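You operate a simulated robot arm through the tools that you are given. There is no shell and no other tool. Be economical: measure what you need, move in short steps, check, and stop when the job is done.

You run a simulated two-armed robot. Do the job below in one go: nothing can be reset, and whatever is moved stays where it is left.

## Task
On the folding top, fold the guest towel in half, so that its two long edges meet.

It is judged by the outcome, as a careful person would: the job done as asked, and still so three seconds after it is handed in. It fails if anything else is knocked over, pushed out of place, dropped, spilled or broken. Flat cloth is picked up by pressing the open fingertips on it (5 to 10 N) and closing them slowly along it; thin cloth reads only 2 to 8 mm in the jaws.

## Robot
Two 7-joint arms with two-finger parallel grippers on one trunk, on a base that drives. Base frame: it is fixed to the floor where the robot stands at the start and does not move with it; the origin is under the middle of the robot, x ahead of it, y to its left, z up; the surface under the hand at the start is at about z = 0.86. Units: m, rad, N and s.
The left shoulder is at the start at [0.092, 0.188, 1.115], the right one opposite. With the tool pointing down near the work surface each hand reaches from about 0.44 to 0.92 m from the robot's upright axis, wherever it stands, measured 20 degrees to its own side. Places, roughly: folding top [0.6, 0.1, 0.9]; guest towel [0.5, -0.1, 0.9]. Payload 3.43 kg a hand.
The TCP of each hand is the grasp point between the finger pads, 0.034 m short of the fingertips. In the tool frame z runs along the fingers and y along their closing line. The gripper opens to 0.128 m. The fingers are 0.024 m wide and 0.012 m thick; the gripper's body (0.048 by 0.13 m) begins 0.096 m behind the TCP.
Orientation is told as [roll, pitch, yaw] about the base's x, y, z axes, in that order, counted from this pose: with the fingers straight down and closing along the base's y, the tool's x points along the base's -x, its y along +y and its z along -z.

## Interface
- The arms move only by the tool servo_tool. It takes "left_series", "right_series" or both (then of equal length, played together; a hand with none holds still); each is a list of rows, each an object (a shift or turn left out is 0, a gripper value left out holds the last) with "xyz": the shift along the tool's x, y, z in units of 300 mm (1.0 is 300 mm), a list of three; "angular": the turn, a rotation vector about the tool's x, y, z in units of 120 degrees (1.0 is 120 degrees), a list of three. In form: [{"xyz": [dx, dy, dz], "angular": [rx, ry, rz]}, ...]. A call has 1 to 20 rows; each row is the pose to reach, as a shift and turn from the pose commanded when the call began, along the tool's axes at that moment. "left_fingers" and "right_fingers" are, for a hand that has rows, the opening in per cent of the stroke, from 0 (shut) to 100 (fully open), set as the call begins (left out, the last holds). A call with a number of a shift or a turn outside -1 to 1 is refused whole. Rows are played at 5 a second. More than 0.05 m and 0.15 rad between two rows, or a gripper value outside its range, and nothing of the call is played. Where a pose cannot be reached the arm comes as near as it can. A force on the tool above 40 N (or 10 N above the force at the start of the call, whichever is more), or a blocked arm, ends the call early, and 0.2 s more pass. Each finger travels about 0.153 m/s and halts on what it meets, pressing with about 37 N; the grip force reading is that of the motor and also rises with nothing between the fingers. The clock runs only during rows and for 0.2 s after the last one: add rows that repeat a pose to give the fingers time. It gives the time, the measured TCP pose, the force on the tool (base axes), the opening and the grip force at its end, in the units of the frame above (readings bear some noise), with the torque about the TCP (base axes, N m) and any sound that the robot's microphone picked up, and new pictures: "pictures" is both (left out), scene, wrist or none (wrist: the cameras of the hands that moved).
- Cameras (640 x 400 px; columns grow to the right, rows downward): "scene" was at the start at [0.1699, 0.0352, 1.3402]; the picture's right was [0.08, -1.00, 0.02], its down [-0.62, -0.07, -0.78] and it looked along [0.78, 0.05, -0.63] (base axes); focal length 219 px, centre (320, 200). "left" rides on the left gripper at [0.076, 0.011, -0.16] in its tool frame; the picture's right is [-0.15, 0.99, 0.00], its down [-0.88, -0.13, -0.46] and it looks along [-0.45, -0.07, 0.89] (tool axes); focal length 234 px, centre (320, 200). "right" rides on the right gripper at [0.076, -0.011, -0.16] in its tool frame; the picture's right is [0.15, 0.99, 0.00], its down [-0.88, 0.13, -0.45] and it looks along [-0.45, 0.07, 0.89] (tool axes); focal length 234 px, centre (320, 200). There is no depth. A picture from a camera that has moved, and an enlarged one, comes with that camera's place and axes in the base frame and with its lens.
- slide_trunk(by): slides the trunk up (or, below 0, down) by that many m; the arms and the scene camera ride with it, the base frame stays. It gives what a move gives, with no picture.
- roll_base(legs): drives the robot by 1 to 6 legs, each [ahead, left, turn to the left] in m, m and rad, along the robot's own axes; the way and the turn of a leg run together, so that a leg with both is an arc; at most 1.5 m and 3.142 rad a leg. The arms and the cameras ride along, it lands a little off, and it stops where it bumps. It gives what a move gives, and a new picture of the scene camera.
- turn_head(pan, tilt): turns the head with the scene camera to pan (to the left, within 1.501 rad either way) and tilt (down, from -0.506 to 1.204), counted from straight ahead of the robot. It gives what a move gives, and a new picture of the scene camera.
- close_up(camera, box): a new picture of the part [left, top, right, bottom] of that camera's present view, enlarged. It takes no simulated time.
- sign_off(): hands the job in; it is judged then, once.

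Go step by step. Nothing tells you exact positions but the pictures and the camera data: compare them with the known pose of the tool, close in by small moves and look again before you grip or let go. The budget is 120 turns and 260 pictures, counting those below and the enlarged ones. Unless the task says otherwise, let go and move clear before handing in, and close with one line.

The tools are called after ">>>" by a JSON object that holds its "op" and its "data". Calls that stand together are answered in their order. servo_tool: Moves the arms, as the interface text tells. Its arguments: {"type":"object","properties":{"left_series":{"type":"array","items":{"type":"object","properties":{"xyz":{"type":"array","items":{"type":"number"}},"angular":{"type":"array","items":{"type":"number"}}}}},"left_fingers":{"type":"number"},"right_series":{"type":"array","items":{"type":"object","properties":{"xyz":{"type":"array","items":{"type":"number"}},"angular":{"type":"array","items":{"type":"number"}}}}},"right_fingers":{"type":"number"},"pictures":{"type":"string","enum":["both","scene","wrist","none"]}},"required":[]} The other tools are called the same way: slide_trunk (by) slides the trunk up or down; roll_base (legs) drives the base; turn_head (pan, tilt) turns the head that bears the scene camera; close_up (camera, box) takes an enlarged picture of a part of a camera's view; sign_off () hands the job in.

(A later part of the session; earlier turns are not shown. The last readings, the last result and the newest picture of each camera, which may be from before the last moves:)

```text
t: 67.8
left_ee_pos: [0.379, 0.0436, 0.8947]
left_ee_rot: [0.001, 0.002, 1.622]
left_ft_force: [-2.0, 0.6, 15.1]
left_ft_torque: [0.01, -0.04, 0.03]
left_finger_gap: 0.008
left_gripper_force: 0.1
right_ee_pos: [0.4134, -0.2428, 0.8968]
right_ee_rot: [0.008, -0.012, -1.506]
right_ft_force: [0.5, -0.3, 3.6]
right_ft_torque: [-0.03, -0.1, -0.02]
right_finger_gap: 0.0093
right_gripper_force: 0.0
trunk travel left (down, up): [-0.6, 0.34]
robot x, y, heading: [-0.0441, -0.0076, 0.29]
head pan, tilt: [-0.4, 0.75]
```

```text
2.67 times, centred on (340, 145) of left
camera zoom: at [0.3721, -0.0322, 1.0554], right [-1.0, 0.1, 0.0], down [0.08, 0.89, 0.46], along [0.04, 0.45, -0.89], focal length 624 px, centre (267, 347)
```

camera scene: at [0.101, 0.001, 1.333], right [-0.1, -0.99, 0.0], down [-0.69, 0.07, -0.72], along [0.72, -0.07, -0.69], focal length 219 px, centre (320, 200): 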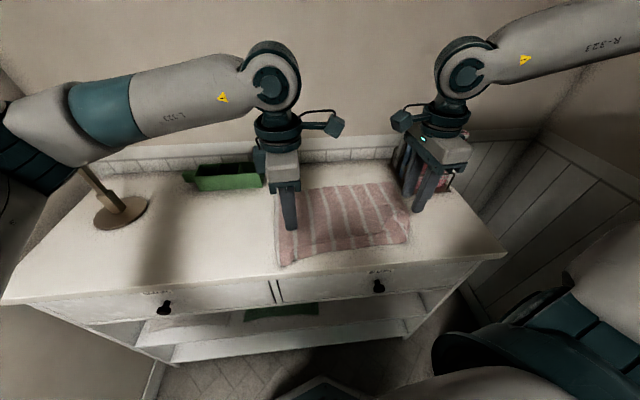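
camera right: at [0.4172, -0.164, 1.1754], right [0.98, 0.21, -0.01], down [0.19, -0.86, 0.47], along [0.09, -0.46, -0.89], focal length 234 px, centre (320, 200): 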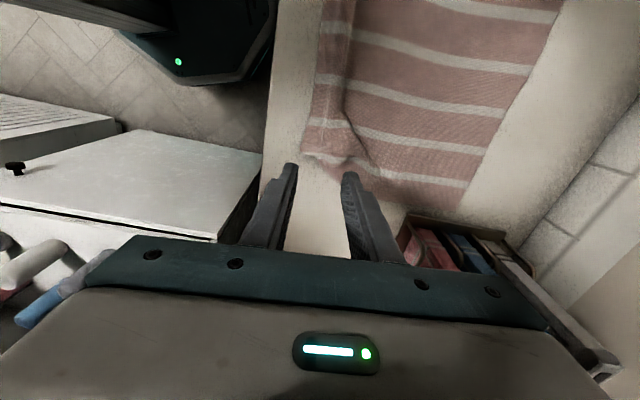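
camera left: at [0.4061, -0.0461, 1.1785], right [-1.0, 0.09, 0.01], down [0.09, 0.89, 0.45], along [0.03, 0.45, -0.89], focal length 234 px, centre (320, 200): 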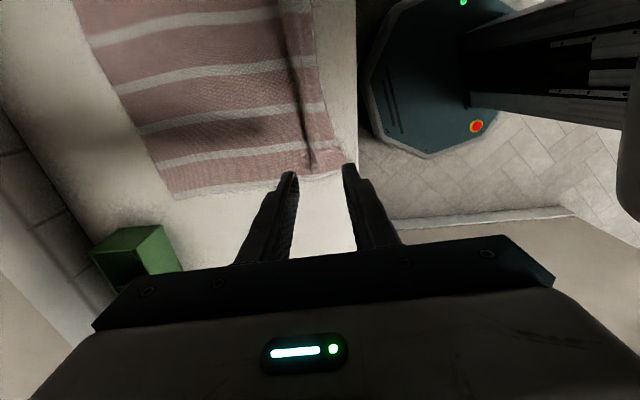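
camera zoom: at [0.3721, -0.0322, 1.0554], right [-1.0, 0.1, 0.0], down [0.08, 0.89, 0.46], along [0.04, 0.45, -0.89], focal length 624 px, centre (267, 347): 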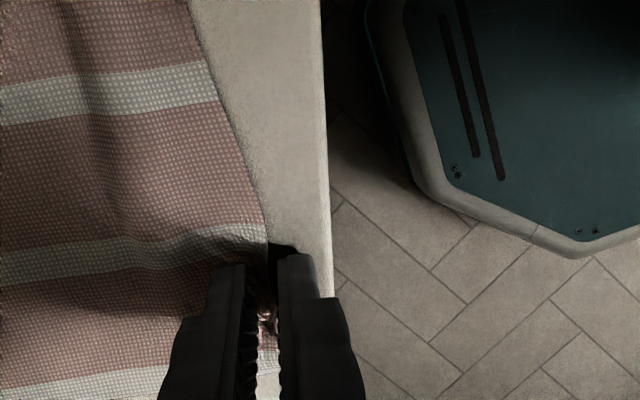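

The cloth edge slid into the jaws. Closing fully.

>>> {"op": "servo_tool", "data": {"left_series": [{"xyz": [0, 0, -0.001]}], "right_series": [{"xyz": [0, 0, 0.0015]}], "left_fingers": 4, "right_fingers": 4, "pictures": "none"}}

>>> {"op": "servo_tool", "data": {"left_series": [{"xyz": [0, 0, 0]}, {"xyz": [0, 0, 0]}], "right_series": [{"xyz": [0, 0, 0]}, {"xyz": [0, 0, 0]}], "left_fingers": 0, "right_fingers": 0, "pictures": "none"}}

>>> {"op": "servo_tool", "data": {"left_series": [{"xyz": [0, 0, -0.03]}, {"xyz": [0, 0, -0.07]}, {"xyz": [0, 0, -0.1]}], "right_series": [{"xyz": [0, 0, -0.03]}, {"xyz": [0, 0, -0.07]}, {"xyz": [0, 0, -0.1]}]}}

>>> {"op": "close_up", "data": {"camera": "scene", "box": [250, 150, 450, 275]}}

```text
t: 68.2
left_ee_pos: [0.3794, 0.044, 0.8961]
left_ee_rot: [-0.002, -0.001, 1.62]
left_ft_force: [-1.2, -0.6, 14.9]
left_ft_torque: [0.03, -0.01, -0.01]
left_finger_gap: 0.0048
left_gripper_force: 0.0
right_ee_pos: [0.4137, -0.2437, 0.8978]
right_ee_rot: [0.008, -0.013, -1.504]
right_ft_force: [-0.5, 1.2, 4.2]
right_ft_torque: [-0.02, -0.06, 0.0]
right_finger_gap: 0.005
right_gripper_force: 0.1
trunk travel left (down, up): [-0.6, 0.34]
robot x, y, heading: [-0.0493, -0.0026, 0.294]
head pan, tilt: [-0.4, 0.75]
```

```text
t: 68.8
left_ee_pos: [0.3802, 0.0439, 0.8953]
left_ee_rot: [-0.001, -0.001, 1.624]
left_ft_force: [1.5, 0.1, 16.5]
left_ft_torque: [0.01, -0.08, 0.0]
left_finger_gap: 0.0017
left_gripper_force: 36.0
right_ee_pos: [0.4138, -0.2427, 0.898]
right_ee_rot: [0.01, -0.011, -1.505]
right_ft_force: [1.1, -0.2, 5.3]
right_ft_torque: [-0.05, -0.06, -0.03]
right_finger_gap: 0.0001
right_gripper_force: 32.8
trunk travel left (down, up): [-0.6, 0.34]
robot x, y, heading: [-0.0459, -0.0064, 0.297]
head pan, tilt: [-0.4, 0.75]
```

```text
t: 69.6
left_ee_pos: [0.3811, 0.0444, 0.9241]
left_ee_rot: [0.001, 0.001, 1.625]
left_ft_force: [-0.2, -0.3, -0.4]
left_ft_torque: [-0.02, 0.03, -0.03]
left_finger_gap: 0.0019
left_gripper_force: 36.3
right_ee_pos: [0.414, -0.243, 0.9281]
right_ee_rot: [0.007, -0.012, -1.503]
right_ft_force: [-0.1, -0.3, -0.6]
right_ft_torque: [-0.02, 0.01, -0.02]
right_finger_gap: 0.0
right_gripper_force: 32.8
trunk travel left (down, up): [-0.6, 0.34]
robot x, y, heading: [-0.048, -0.0047, 0.297]
head pan, tilt: [-0.4, 0.75]
camera scene: at [0.0862, 0.0001, 1.3347], right [-0.1, -0.99, 0.0], down [-0.68, 0.07, -0.73], along [0.73, -0.08, -0.68], focal length 219 px, centre (320, 200)
camera right: at [0.3957, -0.1662, 1.0851], right [0.98, 0.21, 0.01], down [0.18, -0.86, 0.47], along [0.1, -0.46, -0.88], focal length 234 px, centre (320, 200)
camera left: at [0.3731, -0.0322, 1.084], right [-1.0, 0.1, 0.0], down [0.08, 0.89, 0.46], along [0.04, 0.45, -0.89], focal length 234 px, centre (320, 200)
```

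scene: 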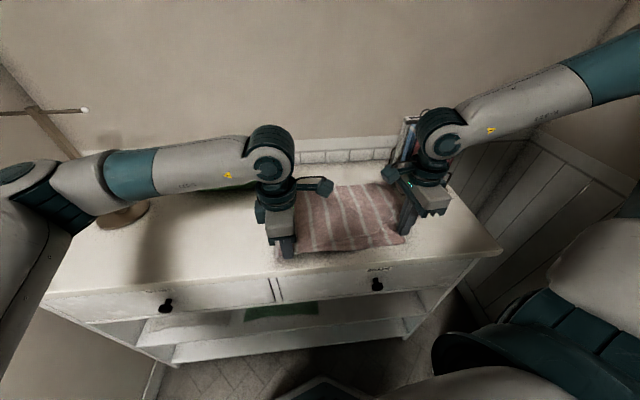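
right: 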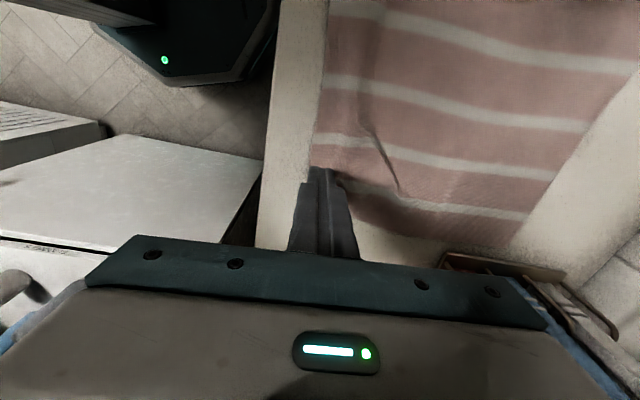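
left: 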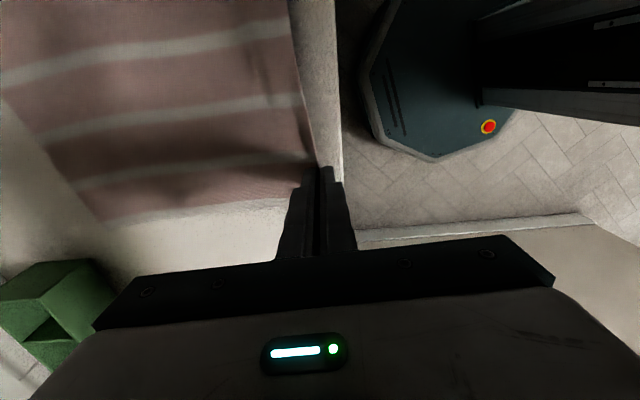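

```text
3.20 times, centred on (350, 212) of scene
camera zoom: at [0.0862, 0.0001, 1.3347], right [-0.1, -0.99, 0.0], down [-0.68, 0.07, -0.73], along [0.73, -0.08, -0.68], focal length 700 px, centre (224, 160)
```

zoom: 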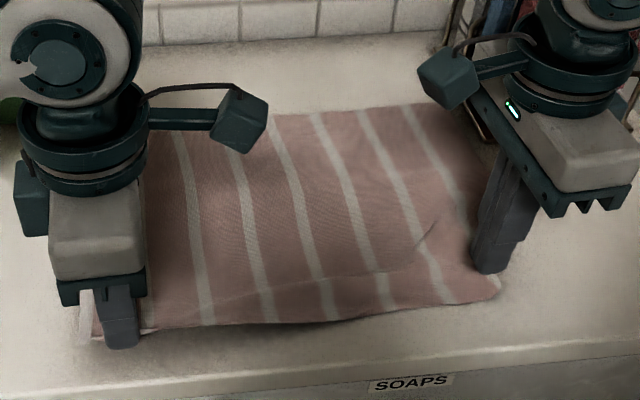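

Left has the edge (1.9 mm) but the right missed (0 mm). I'll raise the right hand and look before trying again.

>>> {"op": "servo_tool", "data": {"right_series": [{"xyz": [0, 0, -0.03]}, {"xyz": [0, 0, -0.03]}], "right_fingers": 22, "pictures": "none"}}

>>> {"op": "close_up", "data": {"camera": "right", "box": [220, 90, 460, 240]}}

```text
t: 70.2
left_ee_pos: [0.3804, 0.0446, 0.9227]
left_ee_rot: [0.001, 0.0, 1.622]
left_ft_force: [0.7, -0.1, 1.2]
left_ft_torque: [-0.02, 0.0, 0.0]
left_finger_gap: 0.0017
left_gripper_force: 36.4
right_ee_pos: [0.4135, -0.2438, 0.9359]
right_ee_rot: [0.006, -0.013, -1.505]
right_ft_force: [-0.5, 0.3, -0.2]
right_ft_torque: [0.0, 0.0, -0.01]
right_finger_gap: 0.0281
right_gripper_force: 0.1
trunk travel left (down, up): [-0.6, 0.34]
robot x, y, heading: [-0.0429, -0.0053, 0.295]
head pan, tilt: [-0.4, 0.75]
```

```text
2.67 times, centred on (340, 165) of right
camera zoom: at [0.3963, -0.1661, 1.0937], right [0.98, 0.21, 0.01], down [0.18, -0.86, 0.47], along [0.1, -0.46, -0.88], focal length 624 px, centre (267, 293)
```

zoom: 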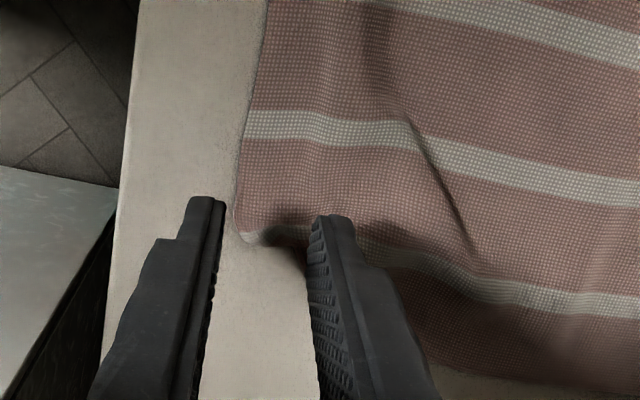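

The corner is within the jaw path; the previous press was too light. Descending again with a wider opening and firmer press.

>>> {"op": "servo_tool", "data": {"right_series": [{"xyz": [0, 0, 0.05]}, {"xyz": [0, 0, 0.1]}, {"xyz": [0, 0, 0.12]}, {"xyz": [0, 0, 0.128]}, {"xyz": [0, 0, 0.128]}], "pictures": "none"}}

```text
t: 71.4
left_ee_pos: [0.3805, 0.045, 0.9247]
left_ee_rot: [-0.001, -0.001, 1.624]
left_ft_force: [0.9, -0.1, -0.4]
left_ft_torque: [0.0, 0.01, 0.01]
left_finger_gap: 0.0019
left_gripper_force: 36.4
right_ee_pos: [0.4141, -0.2435, 0.8975]
right_ee_rot: [0.009, -0.013, -1.506]
right_ft_force: [0.2, -0.3, 2.4]
right_ft_torque: [-0.03, -0.03, 0.0]
right_finger_gap: 0.028
right_gripper_force: 0.1
trunk travel left (down, up): [-0.6, 0.34]
robot x, y, heading: [-0.0414, -0.0071, 0.292]
head pan, tilt: [-0.4, 0.75]
```

>>> {"op": "servo_tool", "data": {"right_series": [{"xyz": [0, 0, 0.003]}, {"xyz": [0, 0, 0.004]}], "pictures": "none"}}

```text
t: 72.0
left_ee_pos: [0.3799, 0.0446, 0.9236]
left_ee_rot: [0.001, 0.001, 1.621]
left_ft_force: [0.9, -0.1, 0.5]
left_ft_torque: [-0.02, -0.03, 0.02]
left_finger_gap: 0.0017
left_gripper_force: 36.4
right_ee_pos: [0.4135, -0.2444, 0.8971]
right_ee_rot: [0.008, -0.014, -1.505]
right_ft_force: [-0.9, -1.0, 9.6]
right_ft_torque: [-0.13, -0.14, 0.01]
right_finger_gap: 0.028
right_gripper_force: 0.1
trunk travel left (down, up): [-0.6, 0.34]
robot x, y, heading: [-0.0441, -0.0051, 0.292]
head pan, tilt: [-0.4, 0.75]
```

>>> {"op": "servo_tool", "data": {"right_series": [{"xyz": [0, 0, 0.001]}], "right_fingers": 16, "pictures": "none"}}

>>> {"op": "servo_tool", "data": {"right_series": [{"xyz": [0, 0, 0.0005]}], "right_fingers": 10, "pictures": "none"}}

>>> {"op": "close_up", "data": {"camera": "right", "box": [220, 90, 460, 240]}}

```text
t: 72.4
left_ee_pos: [0.3786, 0.044, 0.9244]
left_ee_rot: [0.001, -0.002, 1.622]
left_ft_force: [0.5, -0.6, -0.5]
left_ft_torque: [0.01, -0.06, -0.01]
left_finger_gap: 0.0018
left_gripper_force: 36.5
right_ee_pos: [0.4124, -0.2433, 0.8968]
right_ee_rot: [0.009, -0.012, -1.504]
right_ft_force: [-1.6, -0.5, 11.8]
right_ft_torque: [-0.11, -0.12, -0.04]
right_finger_gap: 0.0198
right_gripper_force: 0.0
trunk travel left (down, up): [-0.6, 0.34]
robot x, y, heading: [-0.0468, -0.0096, 0.294]
head pan, tilt: [-0.4, 0.75]
```

```text
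t: 72.8
left_ee_pos: [0.3788, 0.0434, 0.9246]
left_ee_rot: [0.0, 0.001, 1.622]
left_ft_force: [1.2, 0.0, 0.4]
left_ft_torque: [0.01, -0.03, 0.01]
left_finger_gap: 0.0017
left_gripper_force: 36.2
right_ee_pos: [0.414, -0.2427, 0.8966]
right_ee_rot: [0.01, -0.011, -1.504]
right_ft_force: [-1.5, 0.0, 10.5]
right_ft_torque: [-0.07, 0.0, -0.03]
right_finger_gap: 0.012
right_gripper_force: 0.1
trunk travel left (down, up): [-0.6, 0.34]
robot x, y, heading: [-0.0435, -0.0065, 0.297]
head pan, tilt: [-0.4, 0.75]
```

```text
2.67 times, centred on (340, 165) of right
camera zoom: at [0.3959, -0.1657, 1.0541], right [0.98, 0.21, 0.01], down [0.18, -0.86, 0.47], along [0.1, -0.46, -0.88], focal length 624 px, centre (267, 293)
```

zoom: 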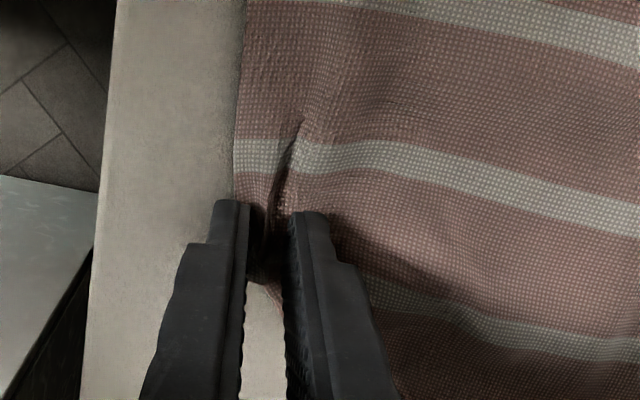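

A ridge is forming in the right jaws. Closing and lifting slightly.

>>> {"op": "servo_tool", "data": {"right_series": [{"xyz": [0, 0, 0]}], "right_fingers": 5, "pictures": "none"}}

>>> {"op": "servo_tool", "data": {"right_series": [{"xyz": [0, 0, 0]}, {"xyz": [0, 0, 0]}], "right_fingers": 0, "pictures": "none"}}

>>> {"op": "servo_tool", "data": {"right_series": [{"xyz": [0, 0, -0.03]}, {"xyz": [0, 0, -0.07]}, {"xyz": [0, 0, -0.1]}], "pictures": "scene"}}

>>> {"op": "close_up", "data": {"camera": "right", "box": [220, 70, 540, 270]}}

>>> {"op": "close_up", "data": {"camera": "left", "box": [140, 70, 460, 270]}}

```text
t: 73.2
left_ee_pos: [0.379, 0.044, 0.9249]
left_ee_rot: [0.0, 0.001, 1.622]
left_ft_force: [0.1, -1.0, 0.1]
left_ft_torque: [0.0, 0.03, 0.0]
left_finger_gap: 0.0017
left_gripper_force: 36.6
right_ee_pos: [0.4133, -0.2424, 0.897]
right_ee_rot: [0.008, -0.012, -1.504]
right_ft_force: [0.5, 0.0, 11.5]
right_ft_torque: [-0.08, -0.15, -0.03]
right_finger_gap: 0.0088
right_gripper_force: 1.4
trunk travel left (down, up): [-0.6, 0.34]
robot x, y, heading: [-0.0456, -0.0049, 0.297]
head pan, tilt: [-0.4, 0.75]
```

```text
t: 73.8
left_ee_pos: [0.3797, 0.0444, 0.9245]
left_ee_rot: [-0.001, 0.002, 1.621]
left_ft_force: [0.4, -0.1, 0.3]
left_ft_torque: [-0.01, 0.0, 0.01]
left_finger_gap: 0.0016
left_gripper_force: 36.3
right_ee_pos: [0.4139, -0.2422, 0.897]
right_ee_rot: [0.009, -0.014, -1.505]
right_ft_force: [0.8, 0.3, 12.6]
right_ft_torque: [-0.07, -0.08, 0.05]
right_finger_gap: 0.0028
right_gripper_force: 37.3
trunk travel left (down, up): [-0.6, 0.34]
robot x, y, heading: [-0.0459, -0.0052, 0.294]
head pan, tilt: [-0.4, 0.75]
```

```text
t: 74.6
left_ee_pos: [0.3803, 0.0445, 0.9247]
left_ee_rot: [-0.001, 0.0, 1.623]
left_ft_force: [-0.5, -0.6, 0.7]
left_ft_torque: [-0.02, 0.0, -0.01]
left_finger_gap: 0.0019
left_gripper_force: 36.5
right_ee_pos: [0.4118, -0.2436, 0.9276]
right_ee_rot: [0.007, -0.012, -1.506]
right_ft_force: [0.5, -0.8, 0.4]
right_ft_torque: [0.0, -0.01, 0.02]
right_finger_gap: 0.0027
right_gripper_force: 37.1
trunk travel left (down, up): [-0.6, 0.34]
robot x, y, heading: [-0.0473, -0.0071, 0.296]
head pan, tilt: [-0.4, 0.75]
camera scene: at [0.0862, 0.0001, 1.3347], right [-0.1, -0.99, 0.0], down [-0.68, 0.07, -0.73], along [0.73, -0.08, -0.68], focal length 219 px, centre (320, 200)
```

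scene: 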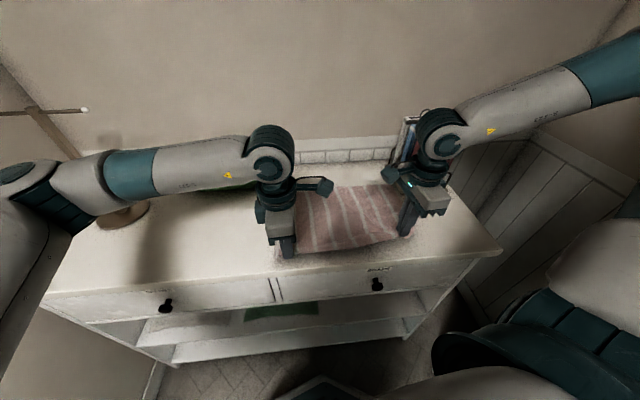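

```text
2.00 times, centred on (380, 170) of right
camera zoom: at [0.3958, -0.1661, 1.0845], right [0.98, 0.21, 0.0], down [0.18, -0.86, 0.47], along [0.1, -0.46, -0.88], focal length 468 px, centre (200, 260)
```

zoom: 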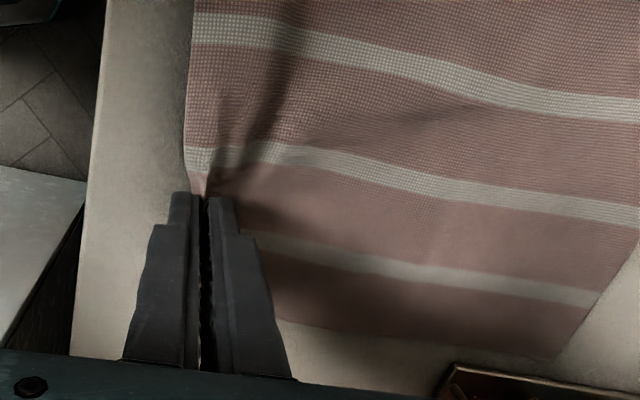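

```text
2.00 times, centred on (300, 170) of left
camera zoom: at [0.3731, -0.0322, 1.0841], right [-1.0, 0.1, 0.0], down [0.09, 0.89, 0.46], along [0.04, 0.45, -0.89], focal length 468 px, centre (360, 260)
```

zoom: 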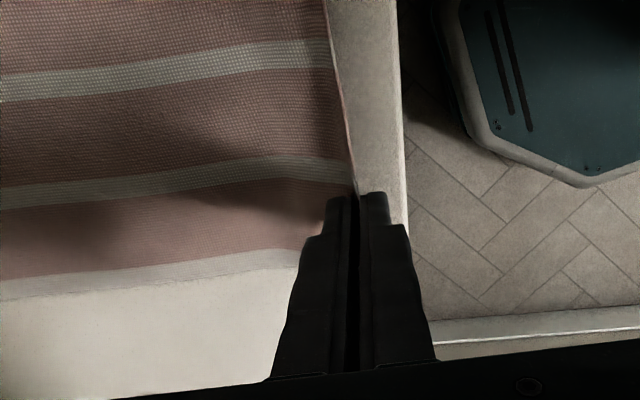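

Both corners are held at the very edge now. Spreading the hands to take up the slack along the edge.

>>> {"op": "servo_tool", "data": {"left_series": [{"xyz": [0, 0, 0]}, {"xyz": [-0.01, 0, 0]}, {"xyz": [-0.017, 0, 0]}], "right_series": [{"xyz": [-0.03, 0, 0]}, {"xyz": [-0.05, 0, 0]}, {"xyz": [-0.067, 0, 0]}], "pictures": "none"}}

>>> {"op": "close_up", "data": {"camera": "scene", "box": [250, 150, 450, 275]}}

```text
t: 75.4
left_ee_pos: [0.3813, 0.0486, 0.925]
left_ee_rot: [0.001, 0.003, 1.62]
left_ft_force: [1.6, -14.9, 1.0]
left_ft_torque: [-0.5, -0.06, 0.06]
left_finger_gap: 0.0017
left_gripper_force: 36.3
right_ee_pos: [0.4144, -0.2634, 0.9258]
right_ee_rot: [0.006, -0.011, -1.504]
right_ft_force: [-1.3, 14.5, -0.3]
right_ft_torque: [0.48, 0.04, 0.02]
right_finger_gap: 0.0027
right_gripper_force: 36.6
trunk travel left (down, up): [-0.6, 0.34]
robot x, y, heading: [-0.047, -0.0081, 0.301]
head pan, tilt: [-0.4, 0.75]
```

```text
3.20 times, centred on (350, 212) of scene
camera zoom: at [0.0871, 0.0005, 1.3347], right [-0.1, -0.99, 0.0], down [-0.68, 0.07, -0.73], along [0.73, -0.08, -0.68], focal length 700 px, centre (224, 160)
```

zoom: 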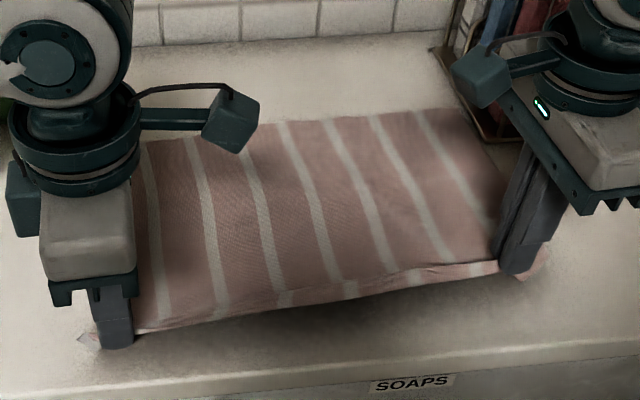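

Tension is a bit high, so I'll relax a few mm. The far edge has shifted to about x 0.63–0.655, and I'll aim for that. Carrying the edge up and over in a slightly flattened arc.

>>> {"op": "servo_tool", "data": {"left_series": [{"xyz": [0.007, -0.032, -0.083]}, {"xyz": [0.007, -0.08, -0.113]}, {"xyz": [0.007, -0.128, -0.15]}, {"xyz": [0.007, -0.175, -0.18]}, {"xyz": [0.007, -0.239, -0.207]}, {"xyz": [0.007, -0.303, -0.223]}, {"xyz": [0.007, -0.367, -0.233]}, {"xyz": [0.007, -0.43, -0.233]}, {"xyz": [0.007, -0.494, -0.223]}, {"xyz": [0.007, -0.558, -0.207]}], "right_series": [{"xyz": [0.007, 0.031, -0.083]}, {"xyz": [0.007, 0.077, -0.113]}, {"xyz": [0.007, 0.122, -0.15]}, {"xyz": [0.007, 0.168, -0.18]}, {"xyz": [0.006, 0.23, -0.207]}, {"xyz": [0.005, 0.291, -0.223]}, {"xyz": [0.004, 0.352, -0.233]}, {"xyz": [0.003, 0.413, -0.233]}, {"xyz": [0.002, 0.474, -0.223]}, {"xyz": [0.001, 0.536, -0.207]}]}}

>>> {"op": "close_up", "data": {"camera": "scene", "box": [250, 140, 450, 265]}}

```text
t: 77.6
left_ee_pos: [0.5481, 0.057, 0.9871]
left_ee_rot: [0.003, 0.002, 1.623]
left_ft_force: [-0.1, -8.3, 0.1]
left_ft_torque: [-0.3, -0.05, 0.01]
left_finger_gap: 0.0017
left_gripper_force: 36.7
right_ee_pos: [0.5743, -0.2498, 0.9893]
right_ee_rot: [0.005, -0.013, -1.504]
right_ft_force: [-0.4, 9.6, -0.6]
right_ft_torque: [0.25, 0.04, -0.01]
right_finger_gap: 0.0025
right_gripper_force: 36.3
trunk travel left (down, up): [-0.6, 0.34]
robot x, y, heading: [-0.0467, -0.0078, 0.291]
head pan, tilt: [-0.4, 0.75]
camera scene: at [0.0875, 0.0003, 1.3346], right [-0.1, -0.99, 0.0], down [-0.68, 0.07, -0.73], along [0.73, -0.08, -0.68], focal length 219 px, centre (320, 200)
camera right: at [0.5575, -0.1737, 1.1466], right [0.98, 0.21, 0.0], down [0.18, -0.86, 0.47], along [0.1, -0.46, -0.88], focal length 234 px, centre (320, 200)
camera left: at [0.542, -0.0199, 1.1475], right [-1.0, 0.1, 0.0], down [0.09, 0.89, 0.46], along [0.04, 0.45, -0.89], focal length 234 px, centre (320, 200)
```

scene: 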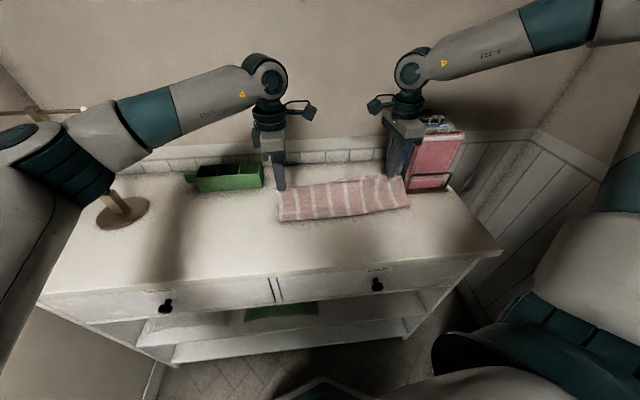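
right: 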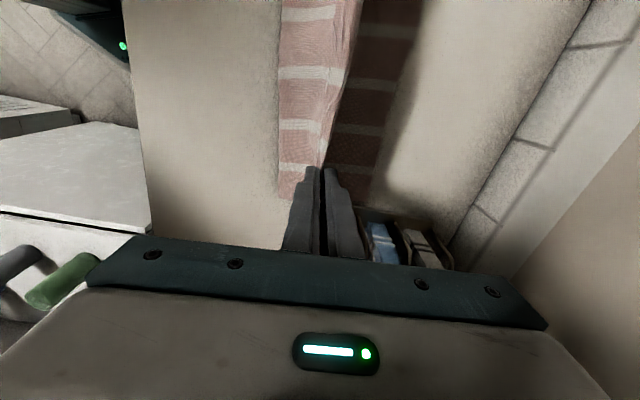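
left: 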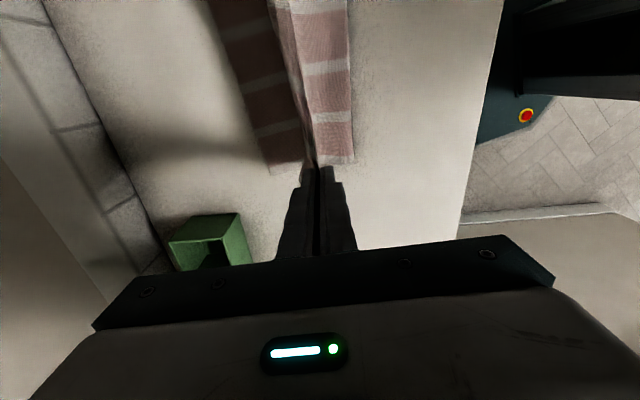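

```text
3.20 times, centred on (350, 202) of scene
camera zoom: at [0.0875, 0.0003, 1.3346], right [-0.1, -0.99, 0.0], down [-0.68, 0.07, -0.73], along [0.73, -0.08, -0.68], focal length 700 px, centre (224, 192)
```

zoom: 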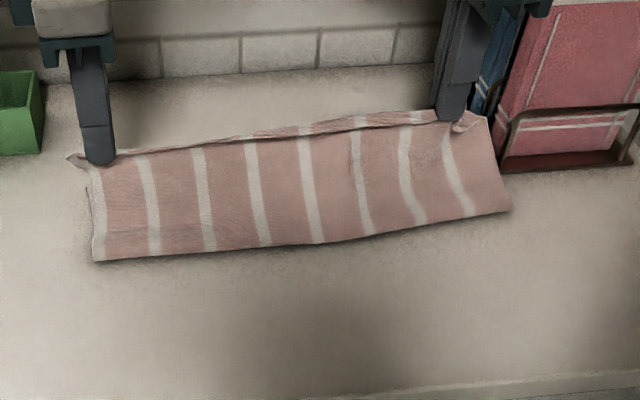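

The fold looks clean. The side views put the far edge at about x 0.620 (left) and 0.645 (right), so I'll lower the grips to 10 mm short of it.

>>> {"op": "servo_tool", "data": {"left_series": [{"xyz": [0, -0.052, 0.035]}, {"xyz": [0, -0.093, 0.075]}, {"xyz": [0, -0.124, 0.12]}, {"xyz": [0, -0.149, 0.16]}, {"xyz": [0, -0.17, 0.2]}, {"xyz": [0, -0.186, 0.235]}, {"xyz": [0, -0.199, 0.26]}, {"xyz": [0, -0.207, 0.275]}, {"xyz": [0, -0.207, 0.28]}], "right_series": [{"xyz": [0, 0.051, 0.035]}, {"xyz": [0, 0.091, 0.075]}, {"xyz": [0, 0.122, 0.12]}, {"xyz": [0, 0.146, 0.16]}, {"xyz": [0, 0.166, 0.2]}, {"xyz": [0, 0.183, 0.235]}, {"xyz": [0, 0.195, 0.26]}, {"xyz": [0, 0.203, 0.28]}, {"xyz": [0, 0.203, 0.287]}]}}

>>> {"op": "close_up", "data": {"camera": "right", "box": [220, 0, 540, 200]}}

>>> {"op": "close_up", "data": {"camera": "left", "box": [140, 0, 460, 200]}}

>>> {"op": "close_up", "data": {"camera": "scene", "box": [250, 140, 450, 265]}}

```text
t: 79.6
left_ee_pos: [0.6113, 0.0586, 0.9022]
left_ee_rot: [0.001, 0.001, 1.622]
left_ft_force: [0.3, -9.5, 0.3]
left_ft_torque: [-0.31, -0.02, 0.01]
left_finger_gap: 0.0016
left_gripper_force: 36.4
right_ee_pos: [0.636, -0.2477, 0.9038]
right_ee_rot: [0.007, -0.012, -1.504]
right_ft_force: [0.0, 8.6, 0.4]
right_ft_torque: [0.31, 0.03, 0.04]
right_finger_gap: 0.0023
right_gripper_force: 37.2
trunk travel left (down, up): [-0.6, 0.34]
robot x, y, heading: [-0.0448, -0.0054, 0.302]
head pan, tilt: [-0.4, 0.75]
camera scene: at [0.0862, 0.0001, 1.3348], right [-0.1, -0.99, 0.0], down [-0.68, 0.07, -0.73], along [0.73, -0.08, -0.68], focal length 219 px, centre (320, 200)
camera right: at [0.6183, -0.1716, 1.0607], right [0.98, 0.21, 0.01], down [0.18, -0.86, 0.47], along [0.1, -0.46, -0.88], focal length 234 px, centre (320, 200)
camera left: at [0.6026, -0.0171, 1.0623], right [-1.0, 0.1, 0.0], down [0.09, 0.89, 0.45], along [0.04, 0.45, -0.89], focal length 234 px, centre (320, 200)
```

scene: 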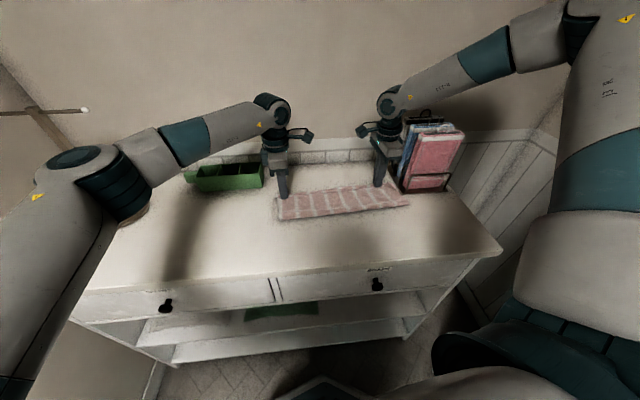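
right: 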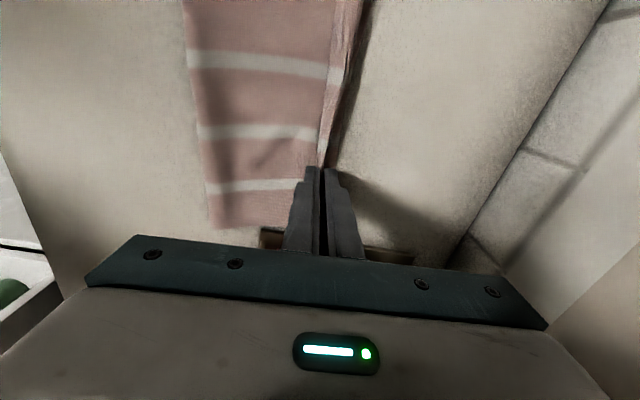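
left: 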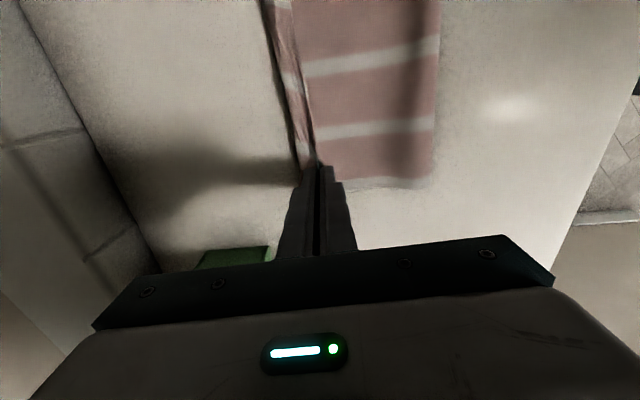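

```text
2.00 times, centred on (380, 100) of right
camera zoom: at [0.6183, -0.1716, 1.0607], right [0.98, 0.21, 0.01], down [0.18, -0.86, 0.47], along [0.1, -0.46, -0.88], focal length 468 px, centre (200, 400)
```

zoom: 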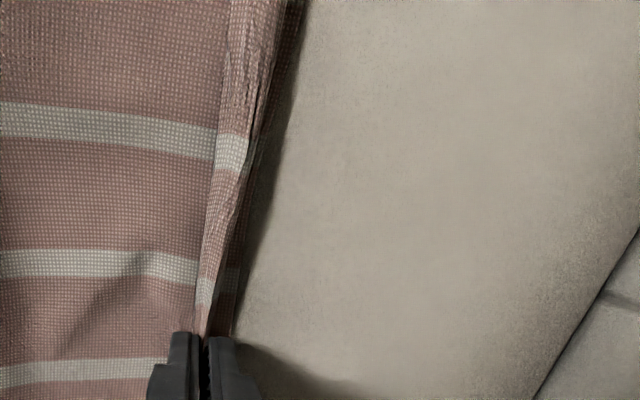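

```text
2.00 times, centred on (300, 100) of left
camera zoom: at [0.6026, -0.0171, 1.0623], right [-1.0, 0.1, 0.0], down [0.09, 0.89, 0.45], along [0.04, 0.45, -0.89], focal length 468 px, centre (360, 400)
```

zoom: 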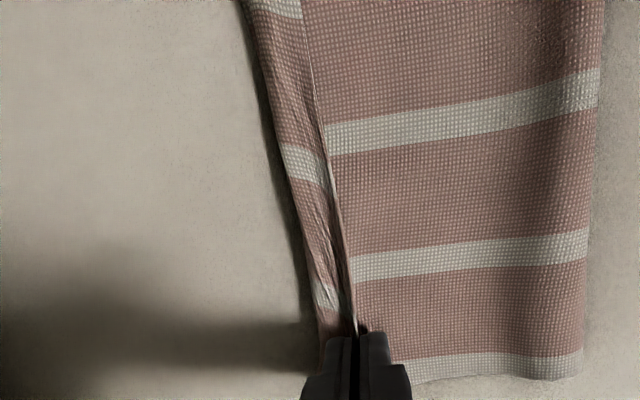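

```text
3.20 times, centred on (350, 202) of scene
camera zoom: at [0.0862, 0.0001, 1.3348], right [-0.1, -0.99, 0.0], down [-0.68, 0.07, -0.73], along [0.73, -0.08, -0.68], focal length 700 px, centre (224, 192)
```

zoom: 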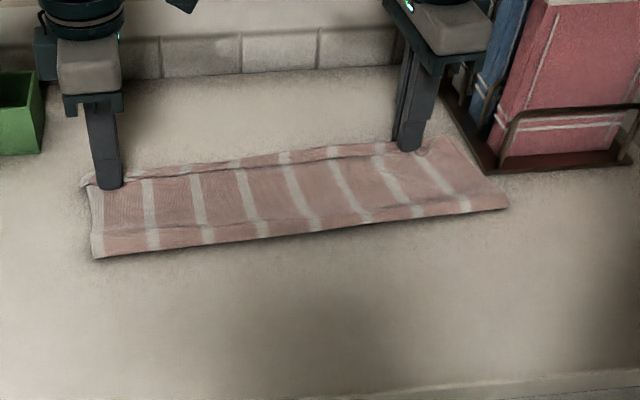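

Laid down near the far edge. Releasing gently and lifting to see how the edge settles.

>>> {"op": "servo_tool", "data": {"left_series": [{"xyz": [0, 0, 0]}, {"xyz": [0, 0, 0]}, {"xyz": [0, 0, -0.05]}, {"xyz": [0, 0, -0.12]}, {"xyz": [0, 0, -0.25]}], "right_series": [{"xyz": [0, 0, 0]}, {"xyz": [0, 0, 0]}, {"xyz": [0, 0, -0.05]}, {"xyz": [0, 0, -0.12]}, {"xyz": [0, 0, -0.25]}], "left_fingers": 12, "right_fingers": 12, "pictures": "none"}}

>>> {"op": "close_up", "data": {"camera": "right", "box": [180, 0, 500, 200]}}

>>> {"op": "close_up", "data": {"camera": "left", "box": [140, 0, 460, 200]}}

>>> {"op": "close_up", "data": {"camera": "scene", "box": [250, 140, 450, 265]}}

```text
t: 80.8
left_ee_pos: [0.6083, 0.0613, 0.9796]
left_ee_rot: [-0.001, 0.0, 1.621]
left_ft_force: [-0.3, -0.5, 0.2]
left_ft_torque: [0.0, -0.03, -0.01]
left_finger_gap: 0.0155
left_gripper_force: 0.0
right_ee_pos: [0.632, -0.2483, 0.9812]
right_ee_rot: [0.009, -0.015, -1.504]
right_ft_force: [0.0, 0.0, 0.0]
right_ft_torque: [-0.03, -0.02, 0.0]
right_finger_gap: 0.0155
right_gripper_force: 0.0
trunk travel left (down, up): [-0.6, 0.34]
robot x, y, heading: [-0.0438, -0.0026, 0.294]
head pan, tilt: [-0.4, 0.75]
```

```text
2.00 times, centred on (340, 100) of right
camera zoom: at [0.6152, -0.1708, 1.1373], right [0.98, 0.21, 0.01], down [0.18, -0.86, 0.47], along [0.11, -0.46, -0.88], focal length 468 px, centre (280, 400)
```

zoom: 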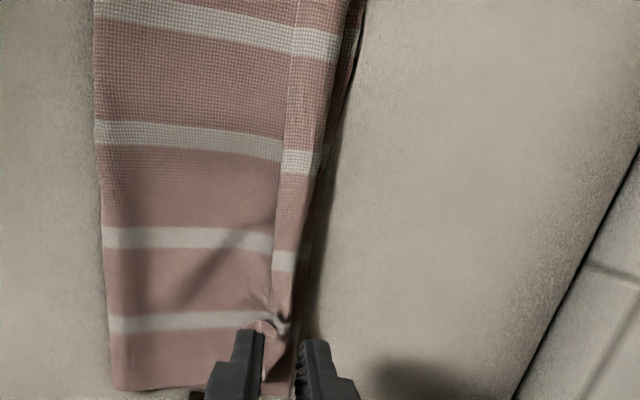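

```text
2.00 times, centred on (300, 100) of left
camera zoom: at [0.601, -0.0151, 1.1394], right [-1.0, 0.1, 0.0], down [0.08, 0.89, 0.46], along [0.04, 0.45, -0.89], focal length 468 px, centre (360, 400)
```

zoom: 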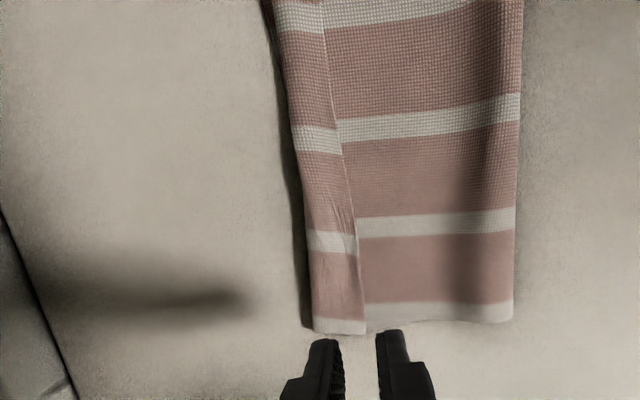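

```text
3.20 times, centred on (350, 202) of scene
camera zoom: at [0.0838, 0.0002, 1.3349], right [-0.1, -0.99, 0.0], down [-0.68, 0.07, -0.73], along [0.73, -0.08, -0.68], focal length 700 px, centre (224, 192)
```

zoom: 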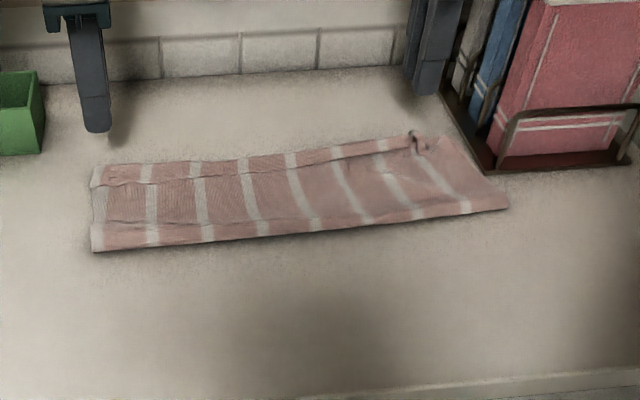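

The fold is square, but the last ~30 mm of the flap edge is turned back on top. I'll try to flip that hem forward by wiping with closed fingertips from behind its free edge, starting just above the flap.

>>> {"op": "servo_tool", "data": {"left_series": [{"xyz": [0.03, 0.06, 0]}, {"xyz": [0.07, 0.11, 0]}, {"xyz": [0.07, 0.11, 0.1]}, {"xyz": [0.07, 0.11, 0.2]}, {"xyz": [0.07, 0.11, 0.25]}, {"xyz": [0.07, 0.11, 0.25]}], "right_series": [{"xyz": [0.08, -0.07, 0]}, {"xyz": [0.16, -0.127, 0]}, {"xyz": [0.16, -0.127, 0.1]}, {"xyz": [0.16, -0.127, 0.2]}, {"xyz": [0.16, -0.127, 0.25]}, {"xyz": [0.16, -0.127, 0.25]}], "left_fingers": 0, "right_fingers": 0, "pictures": "none"}}

>>> {"op": "close_up", "data": {"camera": "right", "box": [200, 50, 440, 200]}}

>>> {"op": "close_up", "data": {"camera": "left", "box": [200, 50, 440, 200]}}

```text
t: 82.2
left_ee_pos: [0.5775, 0.0368, 0.902]
left_ee_rot: [0.0, 0.001, 1.623]
left_ft_force: [-0.3, -0.4, -0.2]
left_ft_torque: [0.01, -0.01, 0.02]
left_finger_gap: 0.0
left_gripper_force: 33.5
right_ee_pos: [0.5954, -0.2022, 0.901]
right_ee_rot: [0.007, -0.011, -1.504]
right_ft_force: [-0.4, 0.1, -0.5]
right_ft_torque: [-0.02, 0.0, 0.02]
right_finger_gap: 0.0
right_gripper_force: 32.6
trunk travel left (down, up): [-0.6, 0.34]
robot x, y, heading: [-0.0508, -0.0019, 0.298]
head pan, tilt: [-0.4, 0.75]
```

```text
2.67 times, centred on (320, 125) of right
camera zoom: at [0.5777, -0.1256, 1.0596], right [0.98, 0.21, 0.01], down [0.18, -0.86, 0.47], along [0.1, -0.46, -0.88], focal length 624 px, centre (320, 400)
```

zoom: 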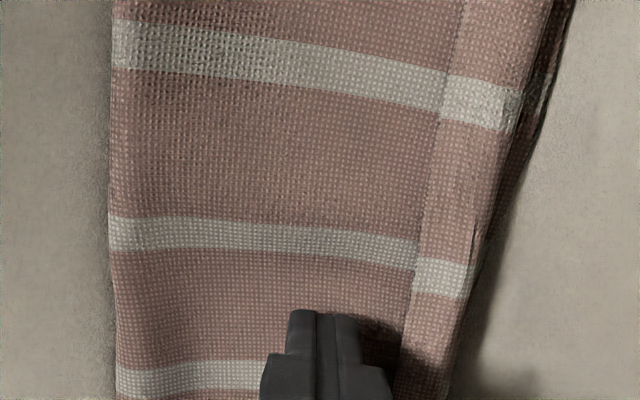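

```text
2.67 times, centred on (320, 125) of left
camera zoom: at [0.5703, -0.04, 1.0617], right [-1.0, 0.1, 0.0], down [0.09, 0.89, 0.46], along [0.04, 0.45, -0.89], focal length 624 px, centre (320, 400)
```

zoom: 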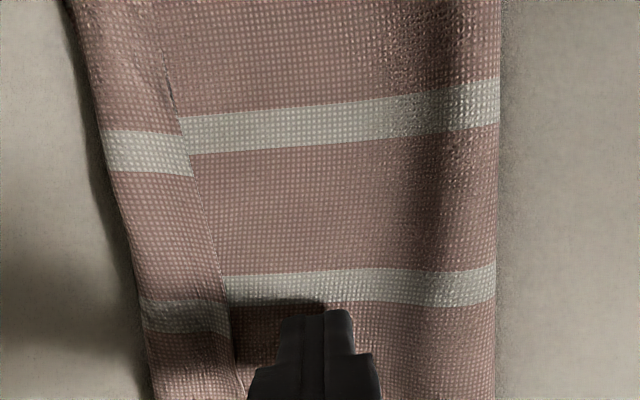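

Clear view of the hem (about 25 mm). Lowering a touch and wiping forward.

>>> {"op": "servo_tool", "data": {"left_series": [{"xyz": [0, 0, 0.006]}, {"xyz": [0, -0.03, 0.006]}, {"xyz": [0, -0.07, 0.006]}, {"xyz": [0, -0.11, 0.006]}, {"xyz": [0, -0.15, 0.006]}], "right_series": [{"xyz": [0, 0, 0.003]}, {"xyz": [0, 0.03, 0.003]}, {"xyz": [0, 0.07, 0.003]}, {"xyz": [0, 0.11, 0.003]}, {"xyz": [0, 0.15, 0.003]}], "pictures": "none"}}

>>> {"op": "close_up", "data": {"camera": "right", "box": [200, 50, 440, 200]}}

>>> {"op": "close_up", "data": {"camera": "left", "box": [200, 50, 440, 200]}}

```text
t: 83.4
left_ee_pos: [0.6224, 0.0404, 0.9018]
left_ee_rot: [0.002, 0.0, 1.623]
left_ft_force: [0.1, -0.2, -0.5]
left_ft_torque: [0.0, 0.06, 0.02]
left_finger_gap: 0.0
left_gripper_force: 32.8
right_ee_pos: [0.6399, -0.2004, 0.9013]
right_ee_rot: [0.006, -0.014, -1.508]
right_ft_force: [0.9, 0.3, 0.4]
right_ft_torque: [-0.01, 0.02, 0.0]
right_finger_gap: 0.0003
right_gripper_force: 33.1
trunk travel left (down, up): [-0.6, 0.34]
robot x, y, heading: [-0.0445, -0.0054, 0.296]
head pan, tilt: [-0.4, 0.75]
```

```text
2.67 times, centred on (320, 125) of right
camera zoom: at [0.6231, -0.123, 1.0584], right [0.98, 0.21, 0.0], down [0.18, -0.86, 0.47], along [0.1, -0.46, -0.88], focal length 624 px, centre (320, 400)
```

zoom: 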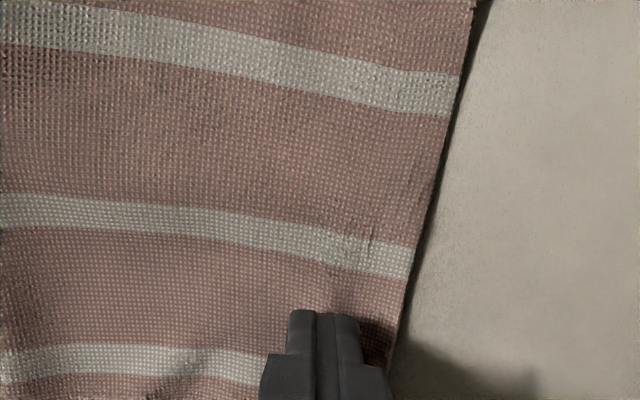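

```text
2.67 times, centred on (320, 125) of left
camera zoom: at [0.617, -0.0371, 1.061], right [-1.0, 0.09, 0.0], down [0.08, 0.89, 0.46], along [0.04, 0.45, -0.89], focal length 624 px, centre (320, 400)
```

zoom: 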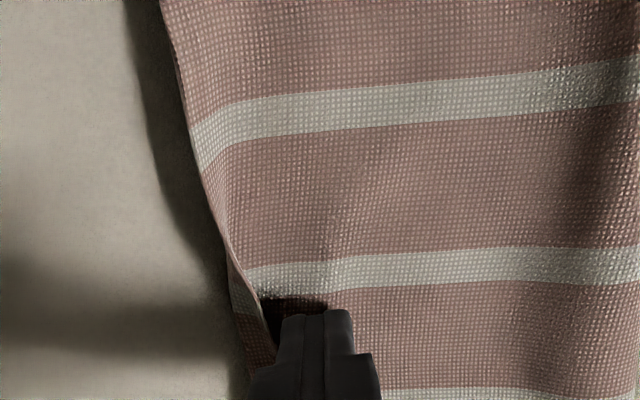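

The hem flipped forward nicely. Continuing the left wipe a little to lay it down.

>>> {"op": "servo_tool", "data": {"left_series": [{"xyz": [0, -0.03, -0.01]}, {"xyz": [0, -0.06, -0.01]}, {"xyz": [0, -0.1, -0.01]}, {"xyz": [0, -0.15, -0.01]}], "right_series": [{"xyz": [0, 0.02, -0.01]}, {"xyz": [0, 0.05, -0.01]}, {"xyz": [0, 0.08, -0.01]}, {"xyz": [0, 0.1, -0.01]}], "pictures": "none"}}

>>> {"op": "servo_tool", "data": {"left_series": [{"xyz": [0, 0, -0.1]}, {"xyz": [0, 0.1, -0.25]}, {"xyz": [0, 0.25, -0.35]}, {"xyz": [0, 0.4, -0.45]}], "right_series": [{"xyz": [0, 0, -0.1]}, {"xyz": [0, -0.1, -0.25]}, {"xyz": [0, -0.25, -0.35]}, {"xyz": [0, -0.4, -0.45]}]}}

>>> {"op": "close_up", "data": {"camera": "scene", "box": [250, 140, 450, 265]}}

```text
t: 84.4
left_ee_pos: [0.6703, 0.0408, 0.9033]
left_ee_rot: [0.002, -0.002, 1.623]
left_ft_force: [0.2, 0.0, -0.3]
left_ft_torque: [-0.02, 0.0, -0.01]
left_finger_gap: 0.0
left_gripper_force: 33.4
right_ee_pos: [0.67, -0.1982, 0.9046]
right_ee_rot: [0.005, -0.012, -1.504]
right_ft_force: [-0.4, -0.3, 0.1]
right_ft_torque: [0.01, 0.04, 0.05]
right_finger_gap: 0.0001
right_gripper_force: 32.9
trunk travel left (down, up): [-0.6, 0.34]
robot x, y, heading: [-0.0449, -0.0042, 0.296]
head pan, tilt: [-0.4, 0.75]
```

```text
refused: row 2 steps farther than a row can; nothing moved
```

```text
3.20 times, centred on (350, 202) of scene
camera zoom: at [0.0868, -0.0006, 1.3347], right [-0.1, -0.99, 0.0], down [-0.68, 0.07, -0.73], along [0.73, -0.08, -0.68], focal length 700 px, centre (224, 192)
```

zoom: 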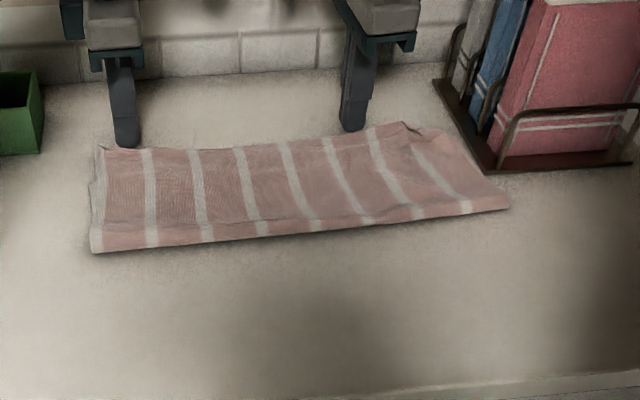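

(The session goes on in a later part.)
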